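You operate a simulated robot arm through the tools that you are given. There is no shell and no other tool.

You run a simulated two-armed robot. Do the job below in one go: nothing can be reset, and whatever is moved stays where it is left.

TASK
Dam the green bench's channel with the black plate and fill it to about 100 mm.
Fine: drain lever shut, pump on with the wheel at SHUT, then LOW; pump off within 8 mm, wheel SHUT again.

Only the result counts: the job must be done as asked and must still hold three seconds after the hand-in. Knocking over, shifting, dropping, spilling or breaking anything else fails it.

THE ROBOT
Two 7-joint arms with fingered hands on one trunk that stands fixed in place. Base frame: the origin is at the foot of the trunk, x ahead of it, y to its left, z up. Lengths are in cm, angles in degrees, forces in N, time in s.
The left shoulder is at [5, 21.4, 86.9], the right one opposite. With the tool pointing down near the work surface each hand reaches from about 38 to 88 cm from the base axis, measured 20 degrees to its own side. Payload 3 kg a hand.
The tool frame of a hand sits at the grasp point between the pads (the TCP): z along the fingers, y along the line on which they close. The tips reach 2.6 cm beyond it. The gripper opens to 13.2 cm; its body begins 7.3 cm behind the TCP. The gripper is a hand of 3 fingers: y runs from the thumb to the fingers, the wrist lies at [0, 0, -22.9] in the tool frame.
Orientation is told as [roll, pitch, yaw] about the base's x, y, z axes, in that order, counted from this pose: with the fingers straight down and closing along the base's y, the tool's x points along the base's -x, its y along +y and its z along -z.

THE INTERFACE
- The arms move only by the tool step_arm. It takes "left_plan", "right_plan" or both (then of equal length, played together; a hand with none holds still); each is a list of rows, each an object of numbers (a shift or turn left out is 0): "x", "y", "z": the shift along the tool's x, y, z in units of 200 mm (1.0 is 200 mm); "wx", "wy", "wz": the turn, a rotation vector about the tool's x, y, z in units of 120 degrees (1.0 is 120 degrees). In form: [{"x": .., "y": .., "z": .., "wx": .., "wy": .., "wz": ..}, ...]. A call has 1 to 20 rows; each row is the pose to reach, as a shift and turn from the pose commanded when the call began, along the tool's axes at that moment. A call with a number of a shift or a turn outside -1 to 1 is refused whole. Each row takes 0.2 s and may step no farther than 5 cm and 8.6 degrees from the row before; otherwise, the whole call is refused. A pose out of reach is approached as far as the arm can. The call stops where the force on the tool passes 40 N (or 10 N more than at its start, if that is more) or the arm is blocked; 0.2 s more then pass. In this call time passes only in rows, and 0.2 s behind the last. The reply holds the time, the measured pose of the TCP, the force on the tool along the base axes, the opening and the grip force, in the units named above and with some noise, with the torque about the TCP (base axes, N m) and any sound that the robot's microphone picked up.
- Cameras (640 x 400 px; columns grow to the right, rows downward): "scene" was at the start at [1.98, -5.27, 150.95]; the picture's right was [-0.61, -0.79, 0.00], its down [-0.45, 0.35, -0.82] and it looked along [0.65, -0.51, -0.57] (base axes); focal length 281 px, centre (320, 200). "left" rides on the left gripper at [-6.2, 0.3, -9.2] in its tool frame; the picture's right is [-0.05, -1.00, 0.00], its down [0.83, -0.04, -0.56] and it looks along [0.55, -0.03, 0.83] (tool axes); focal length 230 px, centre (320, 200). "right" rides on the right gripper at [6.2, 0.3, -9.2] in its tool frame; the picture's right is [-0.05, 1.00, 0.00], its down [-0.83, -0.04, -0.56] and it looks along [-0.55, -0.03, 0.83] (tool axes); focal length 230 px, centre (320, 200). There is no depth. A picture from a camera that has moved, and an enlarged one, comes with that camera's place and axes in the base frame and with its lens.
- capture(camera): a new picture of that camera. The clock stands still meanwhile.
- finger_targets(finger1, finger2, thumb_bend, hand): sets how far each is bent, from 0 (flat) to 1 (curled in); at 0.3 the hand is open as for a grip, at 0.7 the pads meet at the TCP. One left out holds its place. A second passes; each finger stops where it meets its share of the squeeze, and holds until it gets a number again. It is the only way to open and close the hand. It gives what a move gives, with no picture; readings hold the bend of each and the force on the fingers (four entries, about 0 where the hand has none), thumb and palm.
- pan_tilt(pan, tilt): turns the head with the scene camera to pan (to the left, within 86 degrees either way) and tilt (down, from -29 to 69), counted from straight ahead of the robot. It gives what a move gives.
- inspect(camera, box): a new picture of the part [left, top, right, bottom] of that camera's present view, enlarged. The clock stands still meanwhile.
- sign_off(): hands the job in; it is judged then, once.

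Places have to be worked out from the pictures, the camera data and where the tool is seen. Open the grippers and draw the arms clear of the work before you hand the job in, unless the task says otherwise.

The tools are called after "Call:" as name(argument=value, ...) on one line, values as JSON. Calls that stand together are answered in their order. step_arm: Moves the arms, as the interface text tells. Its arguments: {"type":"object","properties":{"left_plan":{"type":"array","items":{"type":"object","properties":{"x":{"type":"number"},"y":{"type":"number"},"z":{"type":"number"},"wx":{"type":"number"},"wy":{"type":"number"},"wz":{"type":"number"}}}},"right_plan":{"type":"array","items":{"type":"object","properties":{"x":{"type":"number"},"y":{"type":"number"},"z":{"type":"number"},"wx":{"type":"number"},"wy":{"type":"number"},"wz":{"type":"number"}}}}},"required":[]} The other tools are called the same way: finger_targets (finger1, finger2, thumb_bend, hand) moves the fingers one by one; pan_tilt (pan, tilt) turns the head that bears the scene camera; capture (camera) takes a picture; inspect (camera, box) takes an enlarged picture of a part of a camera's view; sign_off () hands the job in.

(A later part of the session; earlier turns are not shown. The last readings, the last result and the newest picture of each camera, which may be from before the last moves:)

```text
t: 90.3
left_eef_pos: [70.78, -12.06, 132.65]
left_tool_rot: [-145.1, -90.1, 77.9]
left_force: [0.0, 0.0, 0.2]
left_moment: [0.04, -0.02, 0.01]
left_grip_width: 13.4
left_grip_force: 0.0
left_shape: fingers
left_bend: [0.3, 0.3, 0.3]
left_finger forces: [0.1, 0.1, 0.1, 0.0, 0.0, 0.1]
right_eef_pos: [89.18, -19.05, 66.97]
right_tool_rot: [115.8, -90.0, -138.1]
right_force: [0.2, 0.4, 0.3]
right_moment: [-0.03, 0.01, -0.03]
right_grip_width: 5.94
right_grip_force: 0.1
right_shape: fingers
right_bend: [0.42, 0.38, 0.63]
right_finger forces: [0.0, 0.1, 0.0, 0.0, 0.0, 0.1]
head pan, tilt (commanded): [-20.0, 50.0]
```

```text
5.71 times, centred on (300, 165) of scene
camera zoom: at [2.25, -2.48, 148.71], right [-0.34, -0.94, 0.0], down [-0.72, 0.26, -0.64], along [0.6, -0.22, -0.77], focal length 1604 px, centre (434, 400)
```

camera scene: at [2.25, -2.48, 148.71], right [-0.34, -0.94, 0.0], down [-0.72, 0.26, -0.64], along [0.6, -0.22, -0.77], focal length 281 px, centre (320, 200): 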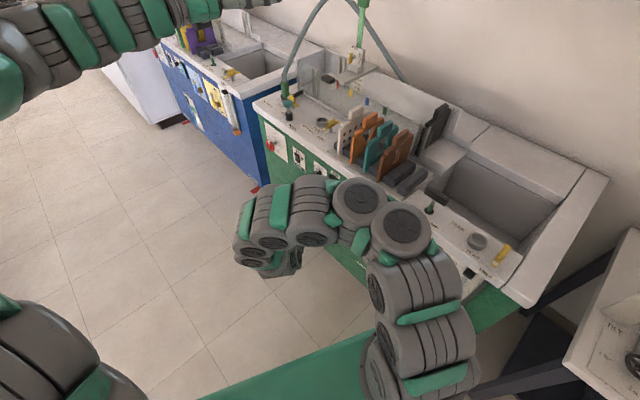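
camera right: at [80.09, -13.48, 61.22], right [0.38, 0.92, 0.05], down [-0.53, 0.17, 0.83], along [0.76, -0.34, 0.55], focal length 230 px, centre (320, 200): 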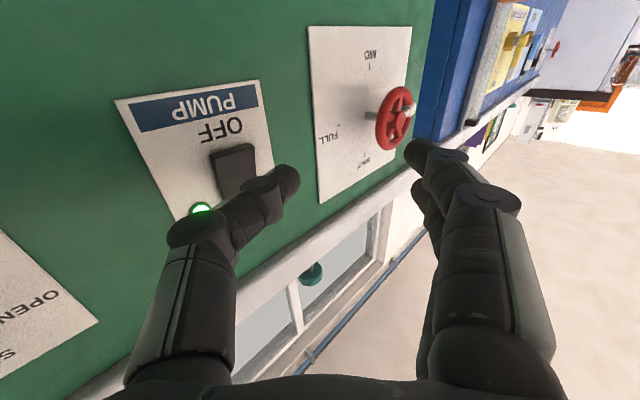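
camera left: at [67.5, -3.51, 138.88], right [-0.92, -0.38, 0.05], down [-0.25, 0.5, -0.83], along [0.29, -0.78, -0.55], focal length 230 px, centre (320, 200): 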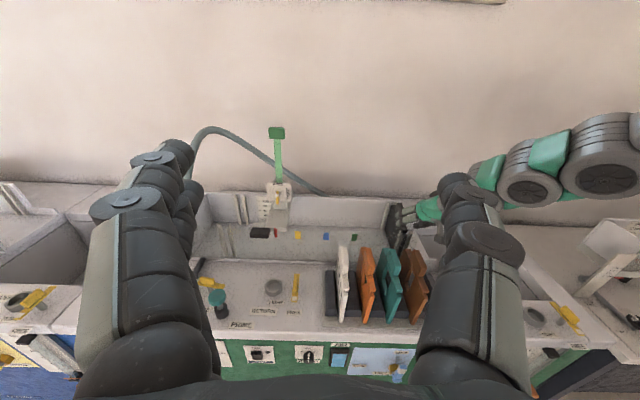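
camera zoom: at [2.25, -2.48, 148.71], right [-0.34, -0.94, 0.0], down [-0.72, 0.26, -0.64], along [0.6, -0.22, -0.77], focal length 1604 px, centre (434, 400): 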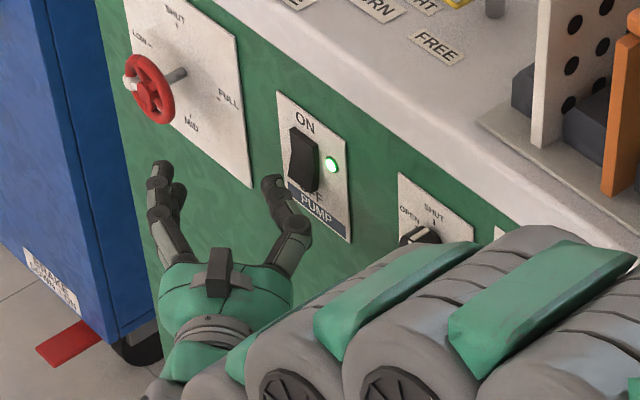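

Level about 8 mm at t=90.3. I wait four seconds holding still, then read again for an accurate rate.

Call:
step_arm(right_plan=[{"x": 0}, {"x": 0}, {"x": 0}, {"x": 0}, {"x": 0}, {"x": 0}, {"x": 0}, {"x": 0}, {"x": 0}, {"x": 0}, {"x": 0}, {"x": 0}, {"x": 0}, {"x": 0}, {"x": 0}, {"x": 0}, {"x": 0}, {"x": 0}, {"x": 0}, {"x": 0}])

Call:
inspect(camera="left", box=[240, 195, 288, 225])

Call:
inspect(camera="left", box=[180, 180, 440, 290])

```text
t: 94.5
left_eef_pos: [70.58, -11.99, 132.73]
left_tool_rot: [-142.4, -90.0, 75.0]
left_force: [-0.4, -0.9, 0.0]
left_moment: [-0.01, -0.02, 0.0]
left_grip_width: 13.42
left_grip_force: 0.1
left_shape: fingers
left_bend: [0.3, 0.3, 0.3]
left_finger forces: [0.1, 0.0, 0.0, 0.1, 0.1, 0.0]
right_eef_pos: [89.22, -19.03, 66.93]
right_tool_rot: [91.4, -89.9, -113.8]
right_force: [-0.2, 0.1, 0.4]
right_moment: [0.0, -0.01, 0.01]
right_grip_width: 5.9
right_grip_force: 0.0
right_shape: fingers
right_bend: [0.42, 0.38, 0.63]
right_finger forces: [0.1, 0.1, 0.0, 0.0, 0.0, 0.1]
head pan, tilt (commanded): [-20.0, 50.0]
```

```text
13.33 times, centred on (264, 210) of left
camera zoom: at [67.53, -3.48, 138.82], right [-0.92, -0.38, 0.05], down [-0.25, 0.5, -0.83], along [0.29, -0.78, -0.55], focal length 3068 px, centre (1067, 67)
```

zoom: 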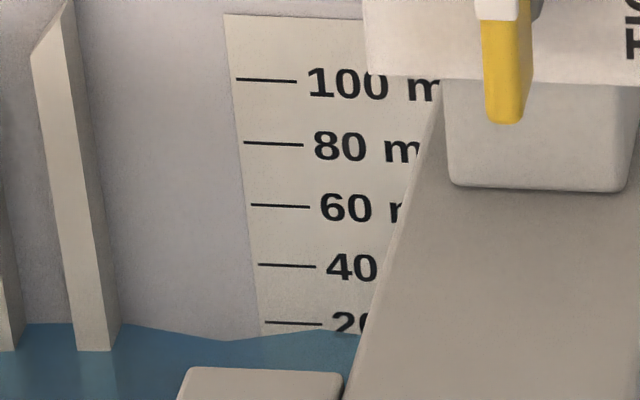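

```text
2.46 times, centred on (310, 235) of left
camera zoom: at [67.53, -3.48, 138.82], right [-0.92, -0.38, 0.05], down [-0.25, 0.5, -0.83], along [0.29, -0.78, -0.55], focal length 566 px, centre (345, 114)
```

zoom: 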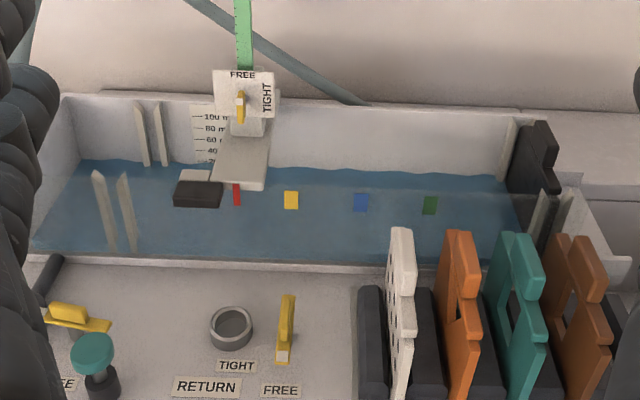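

Rate is about 1.6 mm/s, so roughly 50 s to go. I wait in longer batches and check.

Call:
step_arm(right_plan=[{"x": 0}, {"x": 0}, {"x": 0}, {"x": 0}, {"x": 0}, {"x": 0}, {"x": 0}, {"x": 0}, {"x": 0}, {"x": 0}, {"x": 0}, {"x": 0}, {"x": 0}, {"x": 0}, {"x": 0}, {"x": 0}, {"x": 0}, {"x": 0}, {"x": 0}, {"x": 0}])

Call:
step_arm(right_plan=[{"x": 0}, {"x": 0}, {"x": 0}, {"x": 0}, {"x": 0}, {"x": 0}, {"x": 0}, {"x": 0}, {"x": 0}, {"x": 0}, {"x": 0}, {"x": 0}, {"x": 0}, {"x": 0}, {"x": 0}, {"x": 0}, {"x": 0}, {"x": 0}, {"x": 0}, {"x": 0}])

Call:
step_arm(right_plan=[{"x": 0}, {"x": 0}, {"x": 0}, {"x": 0}, {"x": 0}, {"x": 0}, {"x": 0}, {"x": 0}, {"x": 0}, {"x": 0}, {"x": 0}, {"x": 0}, {"x": 0}, {"x": 0}, {"x": 0}, {"x": 0}, {"x": 0}, {"x": 0}, {"x": 0}, {"x": 0}])

Call:
inspect(camera="left", box=[240, 195, 288, 225])

Call:
inspect(camera="left", box=[180, 180, 440, 290])

```text
t: 98.7
left_eef_pos: [70.76, -11.92, 132.65]
left_tool_rot: [-153.0, -90.0, 85.5]
left_force: [-0.4, -0.4, -0.3]
left_moment: [-0.04, 0.01, -0.01]
left_grip_width: 13.43
left_grip_force: 0.1
left_shape: fingers
left_bend: [0.3, 0.3, 0.3]
left_finger forces: [0.0, 0.1, 0.0, 0.1, 0.1, 0.0]
right_eef_pos: [89.18, -19.01, 67.12]
right_tool_rot: [95.7, -90.0, -118.1]
right_force: [-0.2, -0.1, 1.0]
right_moment: [-0.01, 0.04, 0.02]
right_grip_width: 5.93
right_grip_force: 0.2
right_shape: fingers
right_bend: [0.42, 0.38, 0.63]
right_finger forces: [0.1, 0.1, 0.0, 0.0, 0.1, 0.0]
head pan, tilt (commanded): [-20.0, 50.0]
```

```text
t: 102.9
left_eef_pos: [70.72, -12.05, 132.68]
left_tool_rot: [158.2, -90.0, 134.6]
left_force: [0.3, -0.1, -0.5]
left_moment: [-0.02, -0.02, 0.01]
left_grip_width: 13.38
left_grip_force: 0.1
left_shape: fingers
left_bend: [0.3, 0.3, 0.3]
left_finger forces: [0.0, 0.1, 0.1, 0.0, 0.1, 0.0]
right_eef_pos: [89.14, -19.1, 66.97]
right_tool_rot: [87.2, -89.9, -109.6]
right_force: [0.5, 0.0, -0.9]
right_moment: [-0.02, 0.01, 0.0]
right_grip_width: 5.92
right_grip_force: 0.0
right_shape: fingers
right_bend: [0.42, 0.38, 0.63]
right_finger forces: [0.1, 0.0, 0.0, 0.0, 0.0, 0.1]
head pan, tilt (commanded): [-20.0, 50.0]
```

```text
t: 107.1
left_eef_pos: [70.73, -12.08, 132.75]
left_tool_rot: [137.9, -90.0, 154.9]
left_force: [0.6, -0.3, -0.5]
left_moment: [-0.03, -0.01, -0.03]
left_grip_width: 13.41
left_grip_force: 0.0
left_shape: fingers
left_bend: [0.3, 0.3, 0.3]
left_finger forces: [0.0, 0.0, 0.0, 0.1, 0.0, 0.1]
right_eef_pos: [89.29, -19.12, 67.04]
right_tool_rot: [83.3, -90.0, -105.6]
right_force: [-0.1, -0.8, -0.5]
right_moment: [-0.02, -0.02, -0.02]
right_grip_width: 5.94
right_grip_force: 0.1
right_shape: fingers
right_bend: [0.42, 0.38, 0.63]
right_finger forces: [0.1, 0.0, 0.1, 0.0, 0.0, 0.0]
head pan, tilt (commanded): [-20.0, 50.0]
```

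```text
13.33 times, centred on (264, 210) of left
camera zoom: at [67.53, -3.48, 138.83], right [-0.92, -0.38, 0.05], down [-0.25, 0.5, -0.83], along [0.29, -0.78, -0.55], focal length 3068 px, centre (1067, 67)
```

zoom: 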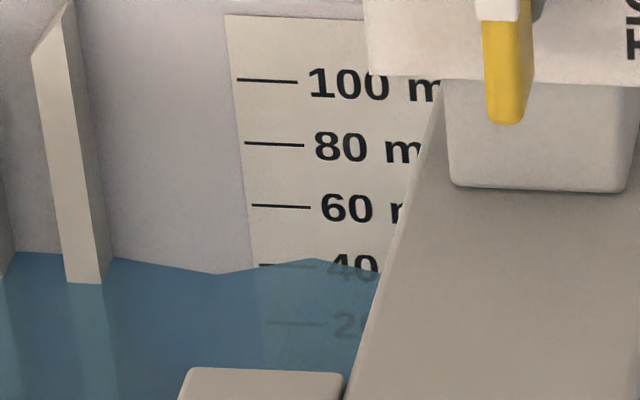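

```text
2.46 times, centred on (310, 235) of left
camera zoom: at [67.53, -3.48, 138.83], right [-0.92, -0.38, 0.05], down [-0.25, 0.5, -0.83], along [0.29, -0.78, -0.55], focal length 566 px, centre (345, 114)
```

zoom: 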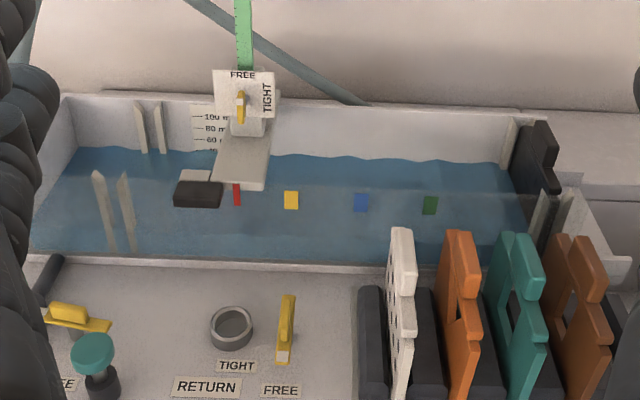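

Level is about 39 mm at t=107 (1.9 mm/s). I wait another 17 s and re-read.

Call:
step_arm(right_plan=[{"x": 0}, {"x": 0}, {"x": 0}, {"x": 0}, {"x": 0}, {"x": 0}, {"x": 0}, {"x": 0}, {"x": 0}, {"x": 0}, {"x": 0}, {"x": 0}, {"x": 0}, {"x": 0}, {"x": 0}, {"x": 0}, {"x": 0}, {"x": 0}, {"x": 0}, {"x": 0}])

Call:
step_arm(right_plan=[{"x": 0}, {"x": 0}, {"x": 0}, {"x": 0}, {"x": 0}, {"x": 0}, {"x": 0}, {"x": 0}, {"x": 0}, {"x": 0}, {"x": 0}, {"x": 0}, {"x": 0}, {"x": 0}, {"x": 0}, {"x": 0}, {"x": 0}, {"x": 0}, {"x": 0}, {"x": 0}])

Call:
step_arm(right_plan=[{"x": 0}, {"x": 0}, {"x": 0}, {"x": 0}, {"x": 0}, {"x": 0}, {"x": 0}, {"x": 0}, {"x": 0}, {"x": 0}, {"x": 0}, {"x": 0}, {"x": 0}, {"x": 0}, {"x": 0}, {"x": 0}, {"x": 0}, {"x": 0}, {"x": 0}, {"x": 0}])

Call:
step_arm(right_plan=[{"x": 0}, {"x": 0}, {"x": 0}, {"x": 0}, {"x": 0}, {"x": 0}, {"x": 0}, {"x": 0}, {"x": 0}, {"x": 0}, {"x": 0}, {"x": 0}, {"x": 0}, {"x": 0}, {"x": 0}, {"x": 0}, {"x": 0}, {"x": 0}, {"x": 0}, {"x": 0}])

Call:
inspect(camera="left", box=[240, 195, 288, 225])

Call:
inspect(camera="left", box=[340, 190, 440, 270])

```text
t: 111.3
left_eef_pos: [70.73, -11.95, 132.74]
left_tool_rot: [-128.2, -90.0, 60.7]
left_force: [0.0, 0.4, 0.4]
left_moment: [0.04, -0.02, -0.02]
left_grip_width: 13.41
left_grip_force: 0.1
left_shape: fingers
left_bend: [0.3, 0.3, 0.3]
left_finger forces: [0.0, 0.0, 0.0, 0.0, 0.1, 0.1]
right_eef_pos: [89.22, -19.18, 67.11]
right_tool_rot: [88.6, -90.0, -110.8]
right_force: [0.2, -0.1, 0.7]
right_moment: [0.03, 0.02, 0.0]
right_grip_width: 5.95
right_grip_force: 0.1
right_shape: fingers
right_bend: [0.42, 0.38, 0.63]
right_finger forces: [0.0, 0.1, 0.0, 0.0, 0.0, 0.0]
head pan, tilt (commanded): [-20.0, 50.0]
```

```text
t: 115.5
left_eef_pos: [70.61, -12.03, 132.84]
left_tool_rot: [156.5, -90.0, 136.1]
left_force: [0.6, -0.2, 0.0]
left_moment: [0.01, -0.02, 0.02]
left_grip_width: 13.43
left_grip_force: 0.0
left_shape: fingers
left_bend: [0.3, 0.3, 0.3]
left_finger forces: [0.1, 0.0, 0.0, 0.1, 0.1, 0.1]
right_eef_pos: [89.22, -19.04, 67.01]
right_tool_rot: [96.6, -90.0, -118.9]
right_force: [1.3, -0.6, -0.6]
right_moment: [0.03, -0.01, 0.0]
right_grip_width: 5.94
right_grip_force: 0.0
right_shape: fingers
right_bend: [0.42, 0.38, 0.63]
right_finger forces: [0.0, 0.0, 0.1, 0.0, 0.1, 0.1]
head pan, tilt (commanded): [-20.0, 50.0]
```

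```text
t: 119.7
left_eef_pos: [70.76, -12.05, 132.83]
left_tool_rot: [-132.8, -90.0, 65.4]
left_force: [1.1, 0.2, 0.0]
left_moment: [-0.05, -0.01, -0.01]
left_grip_width: 13.42
left_grip_force: 0.0
left_shape: fingers
left_bend: [0.3, 0.3, 0.3]
left_finger forces: [0.0, 0.0, 0.1, 0.1, 0.0, 0.1]
right_eef_pos: [89.2, -19.12, 67.01]
right_tool_rot: [94.3, -90.0, -116.5]
right_force: [-0.2, -0.3, 1.2]
right_moment: [0.0, 0.01, -0.02]
right_grip_width: 5.91
right_grip_force: 0.0
right_shape: fingers
right_bend: [0.42, 0.38, 0.63]
right_finger forces: [0.0, 0.0, 0.0, 0.1, 0.1, 0.0]
head pan, tilt (commanded): [-20.0, 50.0]
```

```text
t: 123.9
left_eef_pos: [70.78, -12.0, 132.77]
left_tool_rot: [-171.3, -90.0, 103.8]
left_force: [0.8, 0.0, -0.5]
left_moment: [0.01, 0.01, -0.02]
left_grip_width: 13.43
left_grip_force: 0.0
left_shape: fingers
left_bend: [0.3, 0.3, 0.3]
left_finger forces: [0.0, 0.0, 0.1, 0.0, 0.1, 0.0]
right_eef_pos: [89.3, -19.14, 66.97]
right_tool_rot: [88.1, -90.0, -110.5]
right_force: [-0.6, 0.1, -0.6]
right_moment: [-0.01, 0.03, 0.0]
right_grip_width: 5.94
right_grip_force: 0.1
right_shape: fingers
right_bend: [0.42, 0.38, 0.63]
right_finger forces: [0.0, 0.0, 0.0, 0.0, 0.0, 0.0]
head pan, tilt (commanded): [-20.0, 50.0]
```

```text
13.33 times, centred on (264, 210) of left
camera zoom: at [67.53, -3.48, 138.82], right [-0.92, -0.38, 0.05], down [-0.25, 0.5, -0.83], along [0.29, -0.78, -0.55], focal length 3068 px, centre (1067, 67)
```

zoom: 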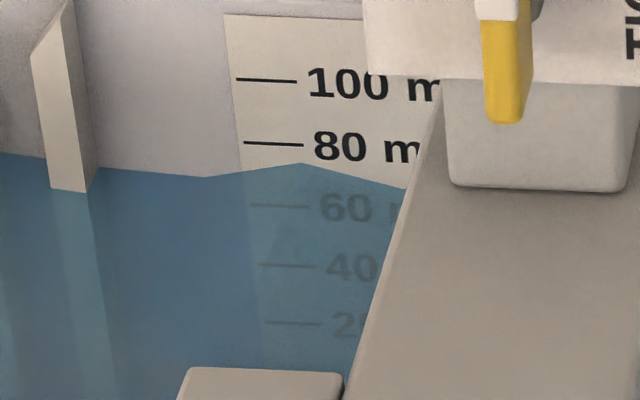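

```text
5.00 times, centred on (390, 230) of left
camera zoom: at [67.53, -3.48, 138.82], right [-0.92, -0.38, 0.05], down [-0.25, 0.5, -0.83], along [0.29, -0.78, -0.55], focal length 1150 px, centre (-30, 50)
```

zoom: 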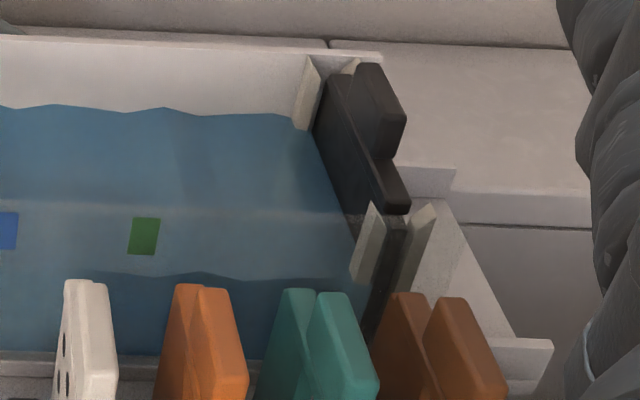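

About 71 mm at t=123.9, still 1.9 mm/s; 100 mm is due near t≈139. I wait 8.4 s and read again.

Call:
step_arm(right_plan=[{"x": 0}, {"x": 0}, {"x": 0}, {"x": 0}, {"x": 0}, {"x": 0}, {"x": 0}, {"x": 0}, {"x": 0}, {"x": 0}, {"x": 0}, {"x": 0}, {"x": 0}, {"x": 0}, {"x": 0}, {"x": 0}, {"x": 0}, {"x": 0}, {"x": 0}, {"x": 0}])

Call:
step_arm(right_plan=[{"x": 0}, {"x": 0}, {"x": 0}, {"x": 0}, {"x": 0}, {"x": 0}, {"x": 0}, {"x": 0}, {"x": 0}, {"x": 0}, {"x": 0}, {"x": 0}, {"x": 0}, {"x": 0}, {"x": 0}, {"x": 0}, {"x": 0}, {"x": 0}, {"x": 0}, {"x": 0}])

Call:
inspect(camera="left", box=[240, 195, 288, 225])

Call:
inspect(camera="left", box=[180, 180, 440, 290])

```text
t: 128.1
left_eef_pos: [70.65, -12.01, 132.61]
left_tool_rot: [120.3, -90.0, 172.4]
left_force: [0.0, -0.5, -0.1]
left_moment: [0.03, 0.0, -0.01]
left_grip_width: 13.41
left_grip_force: 0.0
left_shape: fingers
left_bend: [0.3, 0.3, 0.3]
left_finger forces: [0.1, 0.0, 0.0, 0.1, 0.0, 0.0]
right_eef_pos: [89.2, -19.12, 66.98]
right_tool_rot: [87.1, -89.9, -109.4]
right_force: [-1.0, -0.2, -0.2]
right_moment: [-0.01, 0.03, 0.03]
right_grip_width: 5.93
right_grip_force: 0.1
right_shape: fingers
right_bend: [0.42, 0.38, 0.63]
right_finger forces: [0.0, 0.0, 0.0, 0.0, 0.0, 0.0]
head pan, tilt (commanded): [-20.0, 50.0]
```

```text
t: 132.3
left_eef_pos: [70.81, -11.99, 132.73]
left_tool_rot: [-153.7, -89.9, 86.3]
left_force: [0.0, 0.7, 0.1]
left_moment: [0.0, 0.04, -0.01]
left_grip_width: 13.41
left_grip_force: 0.0
left_shape: fingers
left_bend: [0.3, 0.3, 0.3]
left_finger forces: [0.0, 0.0, 0.0, 0.1, 0.0, 0.0]
right_eef_pos: [89.16, -19.12, 67.04]
right_tool_rot: [86.7, -90.0, -109.1]
right_force: [0.2, -0.4, -1.1]
right_moment: [0.0, 0.02, 0.0]
right_grip_width: 5.92
right_grip_force: 0.0
right_shape: fingers
right_bend: [0.42, 0.38, 0.63]
right_finger forces: [0.0, 0.1, 0.0, 0.0, 0.0, 0.0]
head pan, tilt (commanded): [-20.0, 50.0]
```

```text
13.33 times, centred on (264, 210) of left
camera zoom: at [67.53, -3.48, 138.82], right [-0.92, -0.38, 0.05], down [-0.25, 0.5, -0.83], along [0.29, -0.78, -0.55], focal length 3068 px, centre (1067, 67)
```

zoom: 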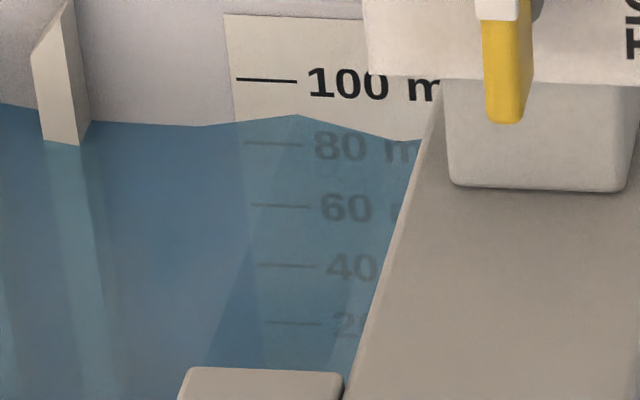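

```text
2.46 times, centred on (310, 235) of left
camera zoom: at [67.53, -3.48, 138.82], right [-0.92, -0.38, 0.05], down [-0.25, 0.5, -0.83], along [0.29, -0.78, -0.55], focal length 566 px, centre (345, 114)
```

zoom: 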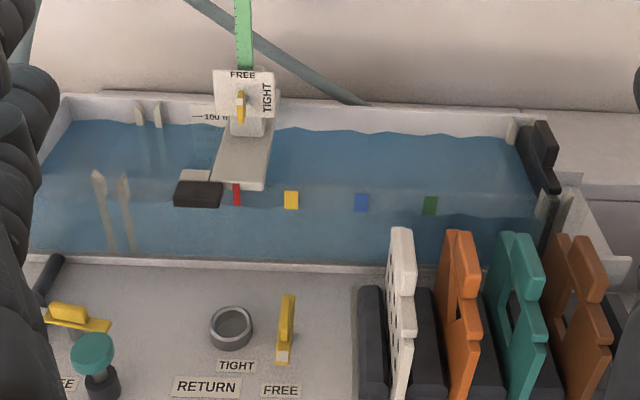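

86 mm at t=132.3. I edge the thumb 0.8 cm closer (still short of contact) and hold until about t=136.5.

Call:
step_arm(right_plan=[{"y": -0.01, "z": 0.01}, {"y": -0.02, "z": 0.02}, {"y": -0.028, "z": 0.028}, {"y": -0.028, "z": 0.028}, {"y": -0.028, "z": 0.028}, {"y": -0.028, "z": 0.028}, {"y": -0.028, "z": 0.028}, {"y": -0.028, "z": 0.028}, {"y": -0.028, "z": 0.028}, {"y": -0.028, "z": 0.028}, {"y": -0.028, "z": 0.028}, {"y": -0.028, "z": 0.028}, {"y": -0.028, "z": 0.028}, {"y": -0.028, "z": 0.028}, {"y": -0.028, "z": 0.028}, {"y": -0.028, "z": 0.028}, {"y": -0.028, "z": 0.028}, {"y": -0.028, "z": 0.028}, {"y": -0.028, "z": 0.028}, {"y": -0.028, "z": 0.028}])

Call:
inspect(camera="left", box=[240, 195, 288, 225])

Call:
inspect(camera="right", box=[140, 60, 340, 220])

Call:
inspect(camera="scene", box=[260, 130, 340, 200])

```text
t: 136.5
left_eef_pos: [70.89, -11.95, 132.72]
left_tool_rot: [-135.2, -90.0, 67.9]
left_force: [0.0, -0.7, 0.6]
left_moment: [0.0, -0.03, 0.0]
left_grip_width: 13.41
left_grip_force: 0.1
left_shape: fingers
left_bend: [0.3, 0.3, 0.3]
left_finger forces: [0.0, 0.1, 0.0, 0.1, 0.0, 0.0]
right_eef_pos: [89.55, -19.85, 66.82]
right_tool_rot: [85.0, -90.2, -107.2]
right_force: [-0.4, -0.2, 0.6]
right_moment: [0.01, -0.02, 0.01]
right_grip_width: 5.92
right_grip_force: 0.0
right_shape: fingers
right_bend: [0.42, 0.38, 0.63]
right_finger forces: [0.1, 0.0, 0.0, 0.0, 0.0, 0.0]
head pan, tilt (commanded): [-20.0, 50.0]
```

```text
13.33 times, centred on (264, 210) of left
camera zoom: at [67.53, -3.48, 138.82], right [-0.92, -0.38, 0.05], down [-0.25, 0.5, -0.83], along [0.29, -0.78, -0.55], focal length 3068 px, centre (1067, 67)
```

zoom: 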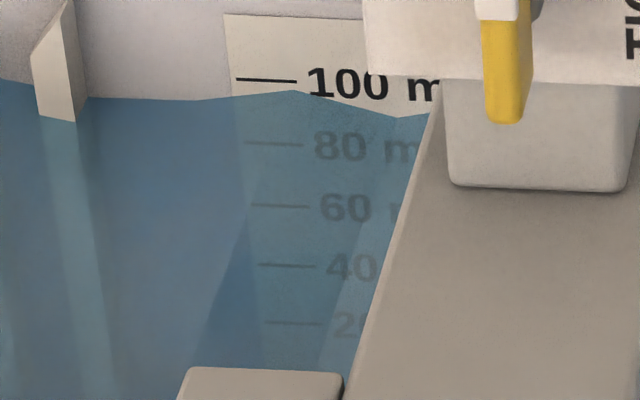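

```text
2.50 times, centred on (240, 140) of right
camera zoom: at [81.25, -16.05, 60.86], right [0.38, 0.92, 0.05], down [-0.53, 0.17, 0.83], along [0.76, -0.34, 0.55], focal length 575 px, centre (520, 350)
```

zoom: 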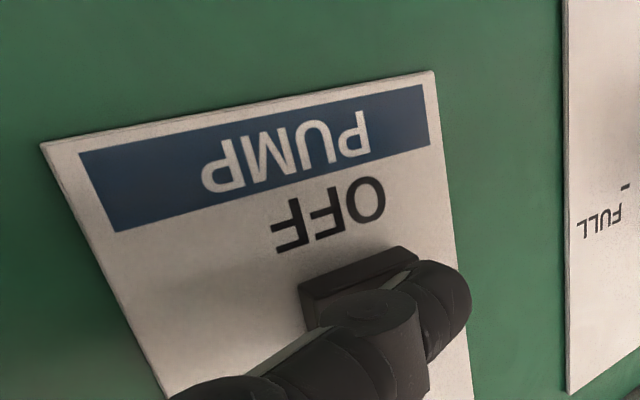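

```text
5.71 times, centred on (300, 165) of scene
camera zoom: at [2.25, -2.48, 148.71], right [-0.34, -0.94, 0.0], down [-0.72, 0.26, -0.64], along [0.6, -0.22, -0.77], focal length 1604 px, centre (434, 400)
```

zoom: 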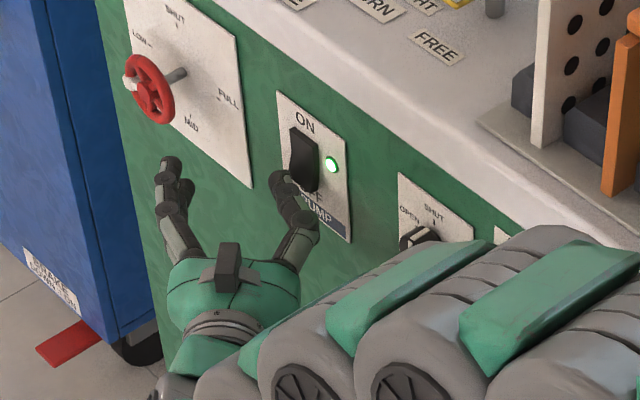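

93.7 mm at t=136.5, rising 1.8 mm/s. I hold 1.8 s and then press OFF so the click falls near t≈139.2, at about 99 mm.

Call:
step_arm(right_plan=[{"x": 0}, {"x": 0}, {"x": 0}, {"x": 0}, {"x": 0}, {"x": 0}, {"x": 0}, {"x": 0}, {"x": 0}, {"y": -0.0141, "z": 0.0141}, {"y": -0.0283, "z": 0.0283}, {"y": -0.0424, "z": 0.0424}, {"y": -0.0566, "z": 0.0566}, {"y": -0.0707, "z": 0.0707}])

Call:
inspect(camera="scene", box=[260, 130, 340, 200])

Call:
inspect(camera="left", box=[240, 195, 288, 225])

```text
t: 139.5
left_eef_pos: [70.72, -12.0, 132.67]
left_tool_rot: [-168.2, -90.1, 100.8]
left_force: [-0.3, -0.4, -0.7]
left_moment: [0.01, -0.02, -0.02]
left_grip_width: 13.41
left_grip_force: 0.1
left_shape: fingers
left_bend: [0.3, 0.3, 0.3]
left_finger forces: [0.0, 0.0, 0.0, 0.1, 0.1, 0.0]
right_eef_pos: [90.29, -21.53, 66.87]
right_tool_rot: [11.8, -90.1, -33.9]
right_force: [-9.5, 10.8, -0.6]
right_moment: [-0.02, 0.01, -0.06]
right_grip_width: 4.89
right_grip_force: 6.4
right_shape: fingers
right_bend: [0.42, 0.38, 0.68]
right_finger forces: [0.0, 0.1, 0.0, 0.0, 13.8, 0.0]
head pan, tilt (commanded): [-20.0, 50.0]
heard: click
```

```text
5.71 times, centred on (300, 165) of scene
camera zoom: at [2.24, -2.47, 148.71], right [-0.34, -0.94, 0.0], down [-0.72, 0.26, -0.64], along [0.6, -0.22, -0.77], focal length 1604 px, centre (434, 400)
```

zoom: 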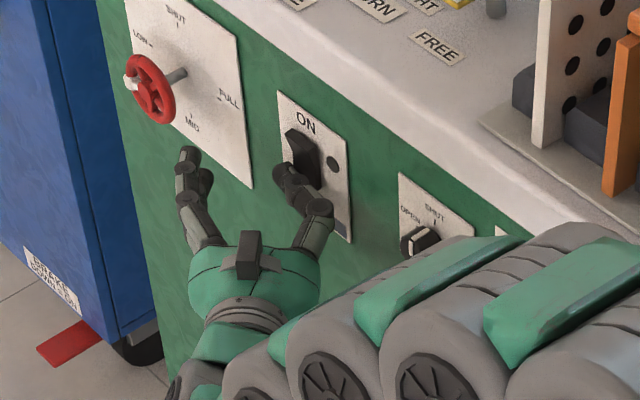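

```text
13.33 times, centred on (264, 210) of left
camera zoom: at [67.52, -3.44, 138.82], right [-0.92, -0.39, 0.05], down [-0.25, 0.5, -0.83], along [0.29, -0.78, -0.55], focal length 3068 px, centre (1067, 67)
```

zoom: 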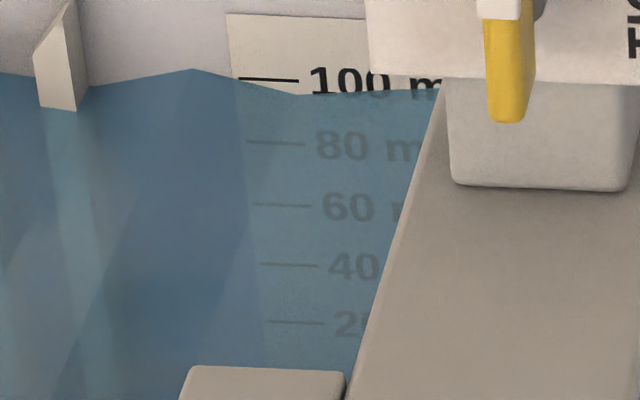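

The pump clicked off with its lamp dark; the level is about 98–99 mm. I back off and reshape the hand for the wheel again.

Call:
step_arm(right_plan=[{"y": 0.0707, "z": -0.0707}, {"y": 0.1414, "z": -0.1414}])

Call:
finger_targets(hand="right", finger1=0.64, finger2=0.38, thumb_bend=0.95)

Call:
capture(camera="right")

Call:
inspect(camera="left", box=[240, 195, 288, 225])

```text
t: 140.1
left_eef_pos: [70.72, -11.91, 132.8]
left_tool_rot: [-147.5, -90.0, 80.0]
left_force: [-0.7, -0.6, 1.1]
left_moment: [0.0, 0.0, 0.0]
left_grip_width: 13.42
left_grip_force: 0.1
left_shape: fingers
left_bend: [0.3, 0.3, 0.3]
left_finger forces: [0.0, 0.0, 0.1, 0.0, 0.0, 0.0]
right_eef_pos: [88.89, -18.05, 66.85]
right_tool_rot: [52.0, -89.9, -74.5]
right_force: [0.5, 0.8, 0.0]
right_moment: [0.03, -0.01, 0.0]
right_grip_width: 5.93
right_grip_force: 0.0
right_shape: fingers
right_bend: [0.42, 0.38, 0.63]
right_finger forces: [0.0, 0.0, 0.0, 0.1, 0.1, 0.0]
head pan, tilt (commanded): [-20.0, 50.0]
```

```text
t: 141.1
left_eef_pos: [70.79, -12.17, 132.59]
left_tool_rot: [-145.8, -90.0, 78.3]
left_force: [-0.2, 1.0, 0.7]
left_moment: [0.04, -0.01, 0.01]
left_grip_width: 13.44
left_grip_force: 0.0
left_shape: fingers
left_bend: [0.3, 0.3, 0.3]
left_finger forces: [0.0, 0.1, 0.0, 0.0, 0.1, 0.0]
right_eef_pos: [88.9, -17.87, 66.85]
right_tool_rot: [76.0, -90.0, -98.2]
right_force: [0.2, -0.4, 0.3]
right_moment: [0.03, -0.03, -0.02]
right_grip_width: 2.19
right_grip_force: 0.1
right_shape: fingers
right_bend: [0.63, 0.38, 0.94]
right_finger forces: [0.0, 0.0, 0.0, 0.1, 0.0, 0.2]
head pan, tilt (commanded): [-20.0, 50.0]
```

```text
taken
camera right: at [80.55, -14.08, 60.8], right [0.38, 0.92, 0.05], down [-0.53, 0.17, 0.83], along [0.76, -0.34, 0.55], focal length 230 px, centre (320, 200)
```

right: 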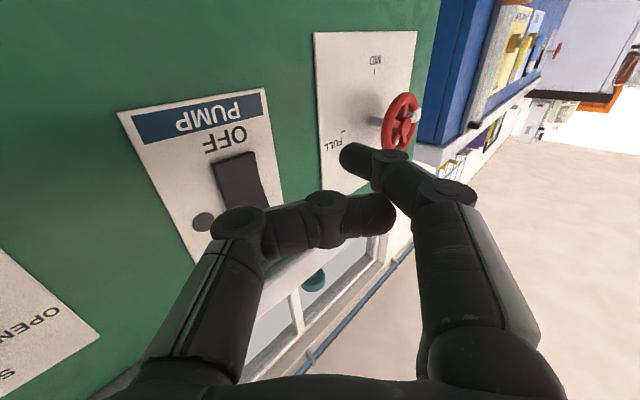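

```text
13.33 times, centred on (264, 210) of left
camera zoom: at [67.53, -3.48, 138.82], right [-0.92, -0.38, 0.05], down [-0.25, 0.5, -0.83], along [0.29, -0.78, -0.55], focal length 3068 px, centre (1067, 67)
```

zoom: 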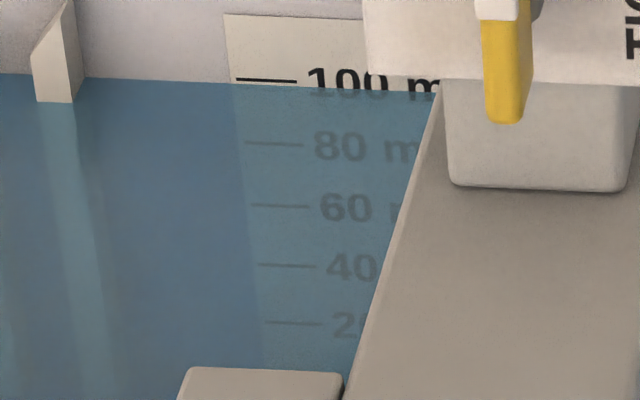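

Settled level reads 98.7 mm. Now I bring finger 1 back to the wheel, aiming at the gap just right of the top spoke.

Call:
step_arm(right_plan=[{"x": -0.055, "y": 0.118, "z": 0.13}, {"x": -0.11, "y": 0.237, "z": 0.26}, {"x": -0.1645, "y": 0.3553, "z": 0.3906}])

Call:
inspect(camera="right", box=[240, 40, 420, 200])

```text
t: 141.9
left_eef_pos: [70.74, -12.09, 132.72]
left_tool_rot: [54.7, -90.1, -121.9]
left_force: [0.0, -0.4, 0.6]
left_moment: [-0.01, 0.02, -0.02]
left_grip_width: 13.4
left_grip_force: 0.1
left_shape: fingers
left_bend: [0.3, 0.3, 0.3]
left_finger forces: [0.1, 0.0, 0.0, 0.0, 0.0, 0.1]
right_eef_pos: [98.8, -14.19, 70.37]
right_tool_rot: [-73.7, -90.1, 51.4]
right_force: [0.0, -0.3, 0.6]
right_moment: [0.0, -0.02, 0.0]
right_grip_width: 2.19
right_grip_force: 0.1
right_shape: fingers
right_bend: [0.63, 0.38, 0.94]
right_finger forces: [0.0, 0.0, 0.1, 0.0, 0.0, 0.0]
head pan, tilt (commanded): [-20.0, 50.0]
```

```text
2.50 times, centred on (330, 120) of right
camera zoom: at [90.5, -10.35, 64.25], right [0.38, 0.92, 0.05], down [-0.53, 0.17, 0.83], along [0.76, -0.34, 0.55], focal length 575 px, centre (295, 400)
```

zoom: 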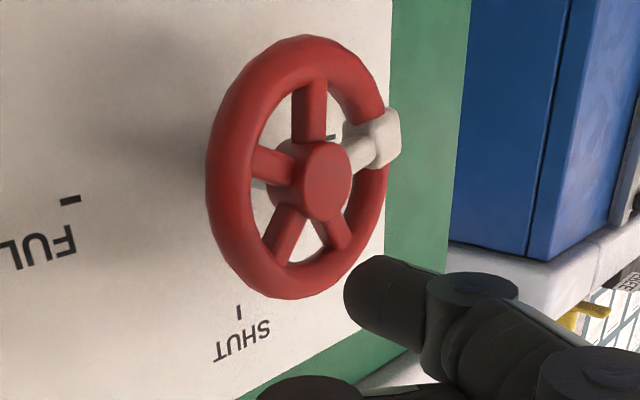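

The tip needs to go 0.5 cm lower to enter the gap below the rim. I correct and press in.

Call:
step_arm(right_plan=[{"x": 0.025, "y": -0.0354, "z": 0.0354}, {"x": 0.025, "y": -0.0636, "z": 0.0636}, {"x": 0.025, "y": -0.0778, "z": 0.0778}])

Call:
inspect(camera="right", box=[240, 60, 400, 220])

```text
t: 142.7
left_eef_pos: [70.77, -11.98, 132.79]
left_tool_rot: [177.5, -90.0, 115.1]
left_force: [0.9, 0.0, -0.1]
left_moment: [-0.01, 0.0, 0.01]
left_grip_width: 13.42
left_grip_force: 0.1
left_shape: fingers
left_bend: [0.3, 0.3, 0.3]
left_finger forces: [0.0, 0.0, 0.0, 0.0, 0.0, 0.0]
right_eef_pos: [99.59, -16.13, 69.76]
right_tool_rot: [129.2, -90.0, -151.5]
right_force: [-3.3, 2.8, 0.7]
right_moment: [0.01, 0.02, 0.11]
right_grip_width: 2.23
right_grip_force: 1.4
right_shape: fingers
right_bend: [0.64, 0.38, 0.94]
right_finger forces: [3.7, 0.1, 0.1, 0.0, 0.1, 0.1]
head pan, tilt (commanded): [-20.0, 50.0]
```

```text
2.50 times, centred on (320, 140) of right
camera zoom: at [91.26, -12.33, 63.77], right [0.38, 0.92, 0.05], down [-0.53, 0.17, 0.83], along [0.76, -0.34, 0.55], focal length 575 px, centre (320, 350)
```

zoom: 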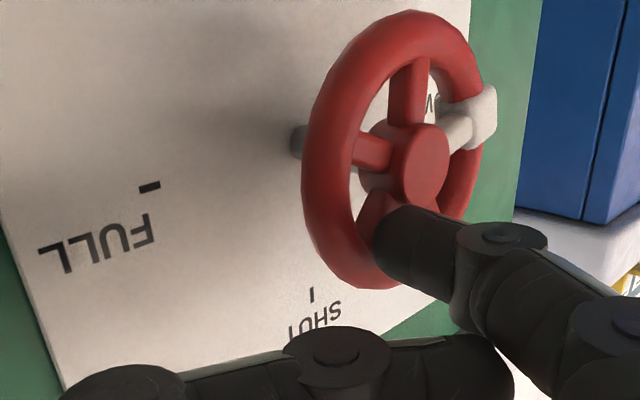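

The fingertip is against the spoke on the right of the top with 4 N. I sweep it clockwise down the right side and check the wheel.

Call:
step_arm(right_plan=[{"x": 0.0, "y": -0.0265, "z": -0.0053}, {"x": 0.0157, "y": -0.0368, "z": -0.0156}, {"x": 0.0348, "y": -0.0438, "z": -0.0226}, {"x": 0.0558, "y": -0.0472, "z": -0.026}])

Call:
inspect(camera="right", box=[240, 60, 400, 220])

Call:
inspect(camera="scene", box=[240, 120, 320, 190])

```text
t: 143.7
left_eef_pos: [70.79, -11.93, 132.67]
left_tool_rot: [178.5, -90.0, 114.1]
left_force: [-0.1, -0.4, 0.1]
left_moment: [0.0, 0.01, -0.01]
left_grip_width: 13.42
left_grip_force: 0.0
left_shape: fingers
left_bend: [0.3, 0.3, 0.3]
left_finger forces: [0.0, 0.0, 0.0, 0.0, 0.0, 0.1]
right_eef_pos: [98.77, -17.03, 68.54]
right_tool_rot: [16.1, -90.0, -38.3]
right_force: [-0.8, 6.9, 1.9]
right_moment: [0.12, -0.14, 0.2]
right_grip_width: 2.46
right_grip_force: 3.2
right_shape: fingers
right_bend: [0.59, 0.38, 0.95]
right_finger forces: [6.3, 0.0, 0.1, 0.1, 0.0, 0.0]
head pan, tilt (commanded): [-20.0, 50.0]
```

```text
2.50 times, centred on (320, 140) of right
camera zoom: at [90.35, -13.23, 62.48], right [0.38, 0.92, 0.05], down [-0.53, 0.17, 0.83], along [0.76, -0.34, 0.55], focal length 575 px, centre (320, 350)
```

zoom: 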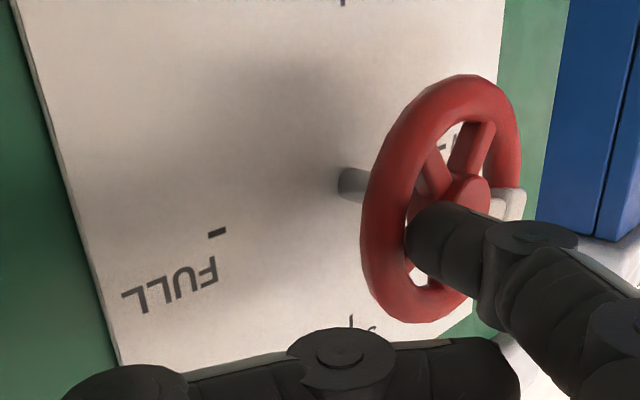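

```text
5.71 times, centred on (280, 155) of scene
camera zoom: at [2.24, -2.48, 148.71], right [-0.34, -0.94, 0.0], down [-0.72, 0.26, -0.64], along [0.6, -0.22, -0.77], focal length 1604 px, centre (549, 457)
```

zoom: 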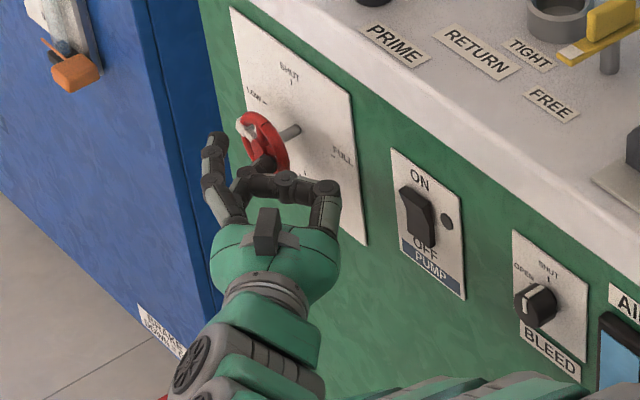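

The wheel has turned back some 20–25°. I keep sweeping the finger down around the lower right.

Call:
step_arm(right_plan=[{"x": 0.0216, "y": 0.0007, "z": 0.0007}, {"x": 0.042, "y": 0.0053, "z": 0.0053}, {"x": 0.0602, "y": 0.0134, "z": 0.0134}])

Call:
inspect(camera="right", box=[240, 60, 400, 220])

```text
t: 144.5
left_eef_pos: [70.75, -12.08, 132.72]
left_tool_rot: [147.6, -89.9, 145.1]
left_force: [0.2, 0.1, -0.5]
left_moment: [0.02, 0.02, -0.03]
left_grip_width: 13.4
left_grip_force: 0.2
left_shape: fingers
left_bend: [0.3, 0.3, 0.3]
left_finger forces: [0.0, 0.0, 0.1, 0.1, 0.0, 0.0]
right_eef_pos: [99.03, -16.89, 67.36]
right_tool_rot: [132.4, -90.0, -154.8]
right_force: [-7.3, 9.6, 2.8]
right_moment: [0.15, -0.04, 0.4]
right_grip_width: 2.44
right_grip_force: 6.0
right_shape: fingers
right_bend: [0.6, 0.38, 0.95]
right_finger forces: [10.8, 0.1, 0.0, 0.1, 0.0, 0.0]
head pan, tilt (commanded): [-20.0, 50.0]
```

```text
2.50 times, centred on (320, 140) of right
camera zoom: at [90.79, -13.1, 61.37], right [0.38, 0.92, 0.05], down [-0.53, 0.17, 0.83], along [0.76, -0.34, 0.55], focal length 575 px, centre (320, 350)
```

zoom: 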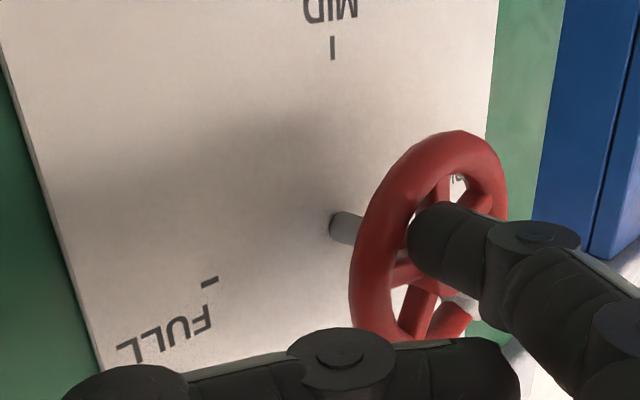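

The mark is now around 35–40° from SHUT. I continue through the bottom of the arc.

Call:
step_arm(right_plan=[{"x": 0.0146, "y": 0.0112, "z": 0.0112}, {"x": 0.0245, "y": 0.0247, "z": 0.0247}])

Call:
inspect(camera="right", box=[240, 60, 400, 220])

Call:
inspect(camera="scene", box=[240, 120, 320, 190])

```text
t: 145.1
left_eef_pos: [70.8, -12.0, 132.87]
left_tool_rot: [164.4, -89.8, 128.2]
left_force: [-0.1, -1.0, -0.2]
left_moment: [0.02, 0.03, 0.0]
left_grip_width: 13.4
left_grip_force: 0.1
left_shape: fingers
left_bend: [0.3, 0.3, 0.3]
left_finger forces: [0.1, 0.0, 0.0, 0.0, 0.0, 0.1]
right_eef_pos: [99.69, -16.7, 66.98]
right_tool_rot: [46.3, -90.0, -68.6]
right_force: [-6.9, 8.8, 3.2]
right_moment: [0.13, -0.03, 0.39]
right_grip_width: 2.4
right_grip_force: 5.5
right_shape: fingers
right_bend: [0.61, 0.38, 0.95]
right_finger forces: [11.5, 0.0, 0.1, 0.0, 0.0, 0.0]
head pan, tilt (commanded): [-20.0, 50.0]
```

```text
2.50 times, centred on (320, 140) of right
camera zoom: at [91.42, -12.87, 60.84], right [0.38, 0.92, 0.05], down [-0.53, 0.17, 0.83], along [0.76, -0.34, 0.55], focal length 575 px, centre (320, 350)
```

zoom: 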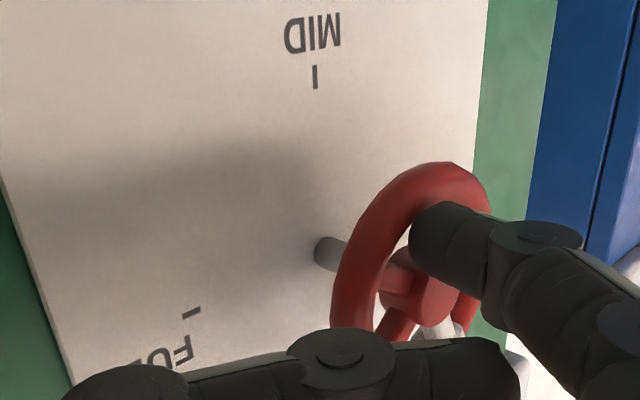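

```text
5.71 times, centred on (280, 155) of scene
camera zoom: at [2.23, -2.48, 148.71], right [-0.34, -0.94, 0.0], down [-0.72, 0.26, -0.64], along [0.6, -0.22, -0.77], focal length 1604 px, centre (549, 457)
```

zoom: 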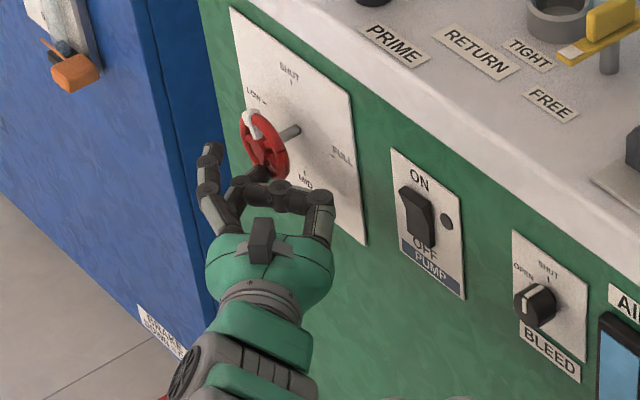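

The scene view puts the mark at about 26° from SHUT. I push on along the bottom toward the left.

Call:
step_arm(right_plan=[{"x": 0.0047, "y": 0.0148, "z": 0.0148}, {"x": 0.0037, "y": 0.0301, "z": 0.0301}])

Call:
inspect(camera="scene", box=[240, 120, 320, 190])

Call:
inspect(camera="right", box=[240, 60, 400, 220])

```text
t: 145.7
left_eef_pos: [70.65, -12.0, 132.83]
left_tool_rot: [149.5, -90.0, 143.0]
left_force: [0.4, -0.1, -0.3]
left_moment: [0.01, 0.01, -0.01]
left_grip_width: 13.4
left_grip_force: 0.1
left_shape: fingers
left_bend: [0.3, 0.3, 0.3]
left_finger forces: [0.0, 0.0, 0.0, 0.0, 0.0, 0.0]
right_eef_pos: [99.98, -16.5, 66.9]
right_tool_rot: [116.6, -90.0, -138.9]
right_force: [-7.8, 9.5, 1.4]
right_moment: [0.17, 0.02, 0.43]
right_grip_width: 2.42
right_grip_force: 5.5
right_shape: fingers
right_bend: [0.62, 0.38, 0.95]
right_finger forces: [11.4, 0.1, 0.0, 0.0, 0.0, 0.0]
right hand out of reach, approached as far as the arm can: row 2
head pan, tilt (commanded): [-20.0, 50.0]
```

```text
5.71 times, centred on (280, 155) of scene
camera zoom: at [2.23, -2.47, 148.71], right [-0.34, -0.94, 0.0], down [-0.72, 0.26, -0.64], along [0.6, -0.22, -0.77], focal length 1604 px, centre (549, 457)
```

zoom: 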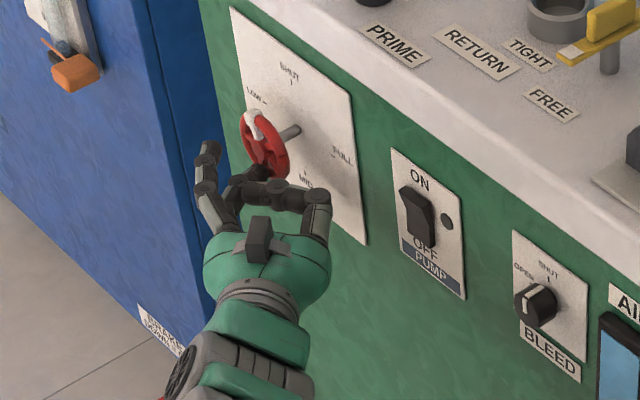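

```text
2.50 times, centred on (320, 140) of right
camera zoom: at [91.72, -12.71, 60.75], right [0.38, 0.92, 0.05], down [-0.53, 0.17, 0.83], along [0.76, -0.34, 0.55], focal length 575 px, centre (320, 350)
```

zoom: 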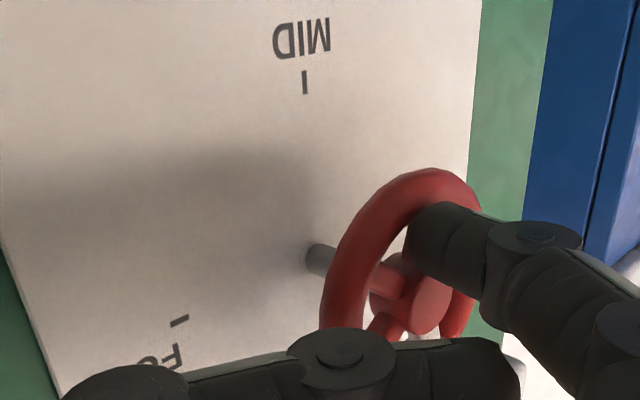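

The mark is about 18° from SHUT and this stroke is at the arm's reach. I pull out and re-enter in the upper-right gap for a second stroke.

Call:
step_arm(right_plan=[{"y": 0.0707, "z": -0.0707}, {"x": -0.08, "y": 0.064, "z": -0.0774}, {"x": -0.147, "y": 0.0573, "z": -0.0841}])

Call:
inspect(camera="right", box=[240, 40, 420, 200])

Call:
inspect(camera="scene", box=[250, 125, 298, 160])

```text
t: 146.5
left_eef_pos: [70.75, -12.03, 132.69]
left_tool_rot: [-159.5, -90.0, 92.1]
left_force: [0.2, 1.3, 0.2]
left_moment: [-0.02, -0.03, 0.0]
left_grip_width: 13.42
left_grip_force: 0.1
left_shape: fingers
left_bend: [0.3, 0.3, 0.3]
left_finger forces: [0.1, 0.0, 0.0, 0.0, 0.0, 0.1]
right_eef_pos: [99.01, -14.83, 69.75]
right_tool_rot: [3.2, -90.0, -25.7]
right_force: [-0.9, 0.3, 0.9]
right_moment: [0.01, -0.01, 0.01]
right_grip_width: 2.33
right_grip_force: 0.1
right_shape: fingers
right_bend: [0.63, 0.38, 0.95]
right_finger forces: [0.0, 0.1, 0.0, 0.1, 0.1, 0.0]
head pan, tilt (commanded): [-20.0, 50.0]
```

```text
2.50 times, centred on (330, 120) of right
camera zoom: at [90.65, -11.04, 63.68], right [0.38, 0.92, 0.05], down [-0.53, 0.17, 0.83], along [0.76, -0.34, 0.55], focal length 575 px, centre (295, 400)
```

zoom: 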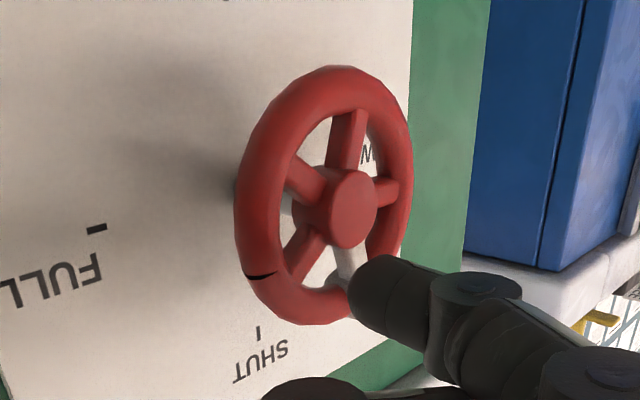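

```text
11.43 times, centred on (274, 142) of scene
camera zoom: at [2.24, -2.48, 148.71], right [-0.34, -0.94, 0.0], down [-0.72, 0.26, -0.64], along [0.6, -0.22, -0.77], focal length 3208 px, centre (846, 857)
```

zoom: 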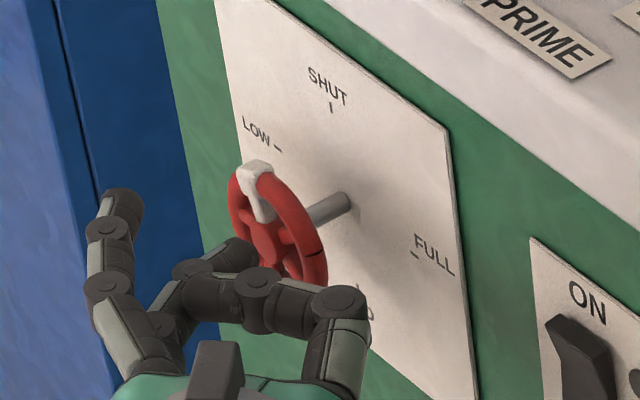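

The wheel is 18° short, and by the tip's end point I'd land on a spoke, so I shift 0.45 cm left and up into the gap beside the white spoke and press in.

Call:
step_arm(right_plan=[{"x": -0.0225, "y": -0.0088, "z": 0.0407}, {"x": -0.0225, "y": -0.03, "z": 0.0619}, {"x": -0.0225, "y": -0.0407, "z": 0.0725}])

Call:
inspect(camera="right", box=[240, 60, 400, 220])

```text
t: 147.3
left_eef_pos: [70.78, -12.02, 132.76]
left_tool_rot: [-170.4, -90.0, 103.1]
left_force: [0.1, -0.4, 1.1]
left_moment: [0.02, 0.02, -0.02]
left_grip_width: 13.42
left_grip_force: 0.2
left_shape: fingers
left_bend: [0.3, 0.3, 0.3]
left_finger forces: [0.0, 0.0, 0.0, 0.0, 0.0, 0.1]
right_eef_pos: [100.09, -15.98, 70.22]
right_tool_rot: [-2.4, -90.0, -19.9]
right_force: [-1.2, 1.8, -0.3]
right_moment: [0.01, -0.01, 0.05]
right_grip_width: 2.33
right_grip_force: 1.4
right_shape: fingers
right_bend: [0.63, 0.38, 0.95]
right_finger forces: [2.1, 0.1, 0.0, 0.0, 0.0, 0.1]
head pan, tilt (commanded): [-20.0, 50.0]
```

```text
2.50 times, centred on (320, 140) of right
camera zoom: at [91.7, -12.15, 64.12], right [0.38, 0.92, 0.05], down [-0.53, 0.17, 0.83], along [0.76, -0.34, 0.55], focal length 575 px, centre (320, 350)
```

zoom: 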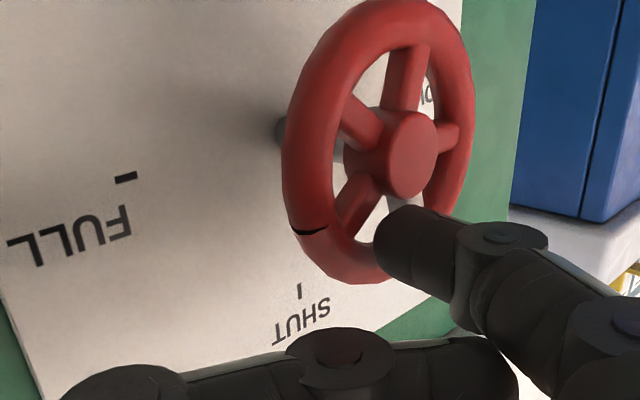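

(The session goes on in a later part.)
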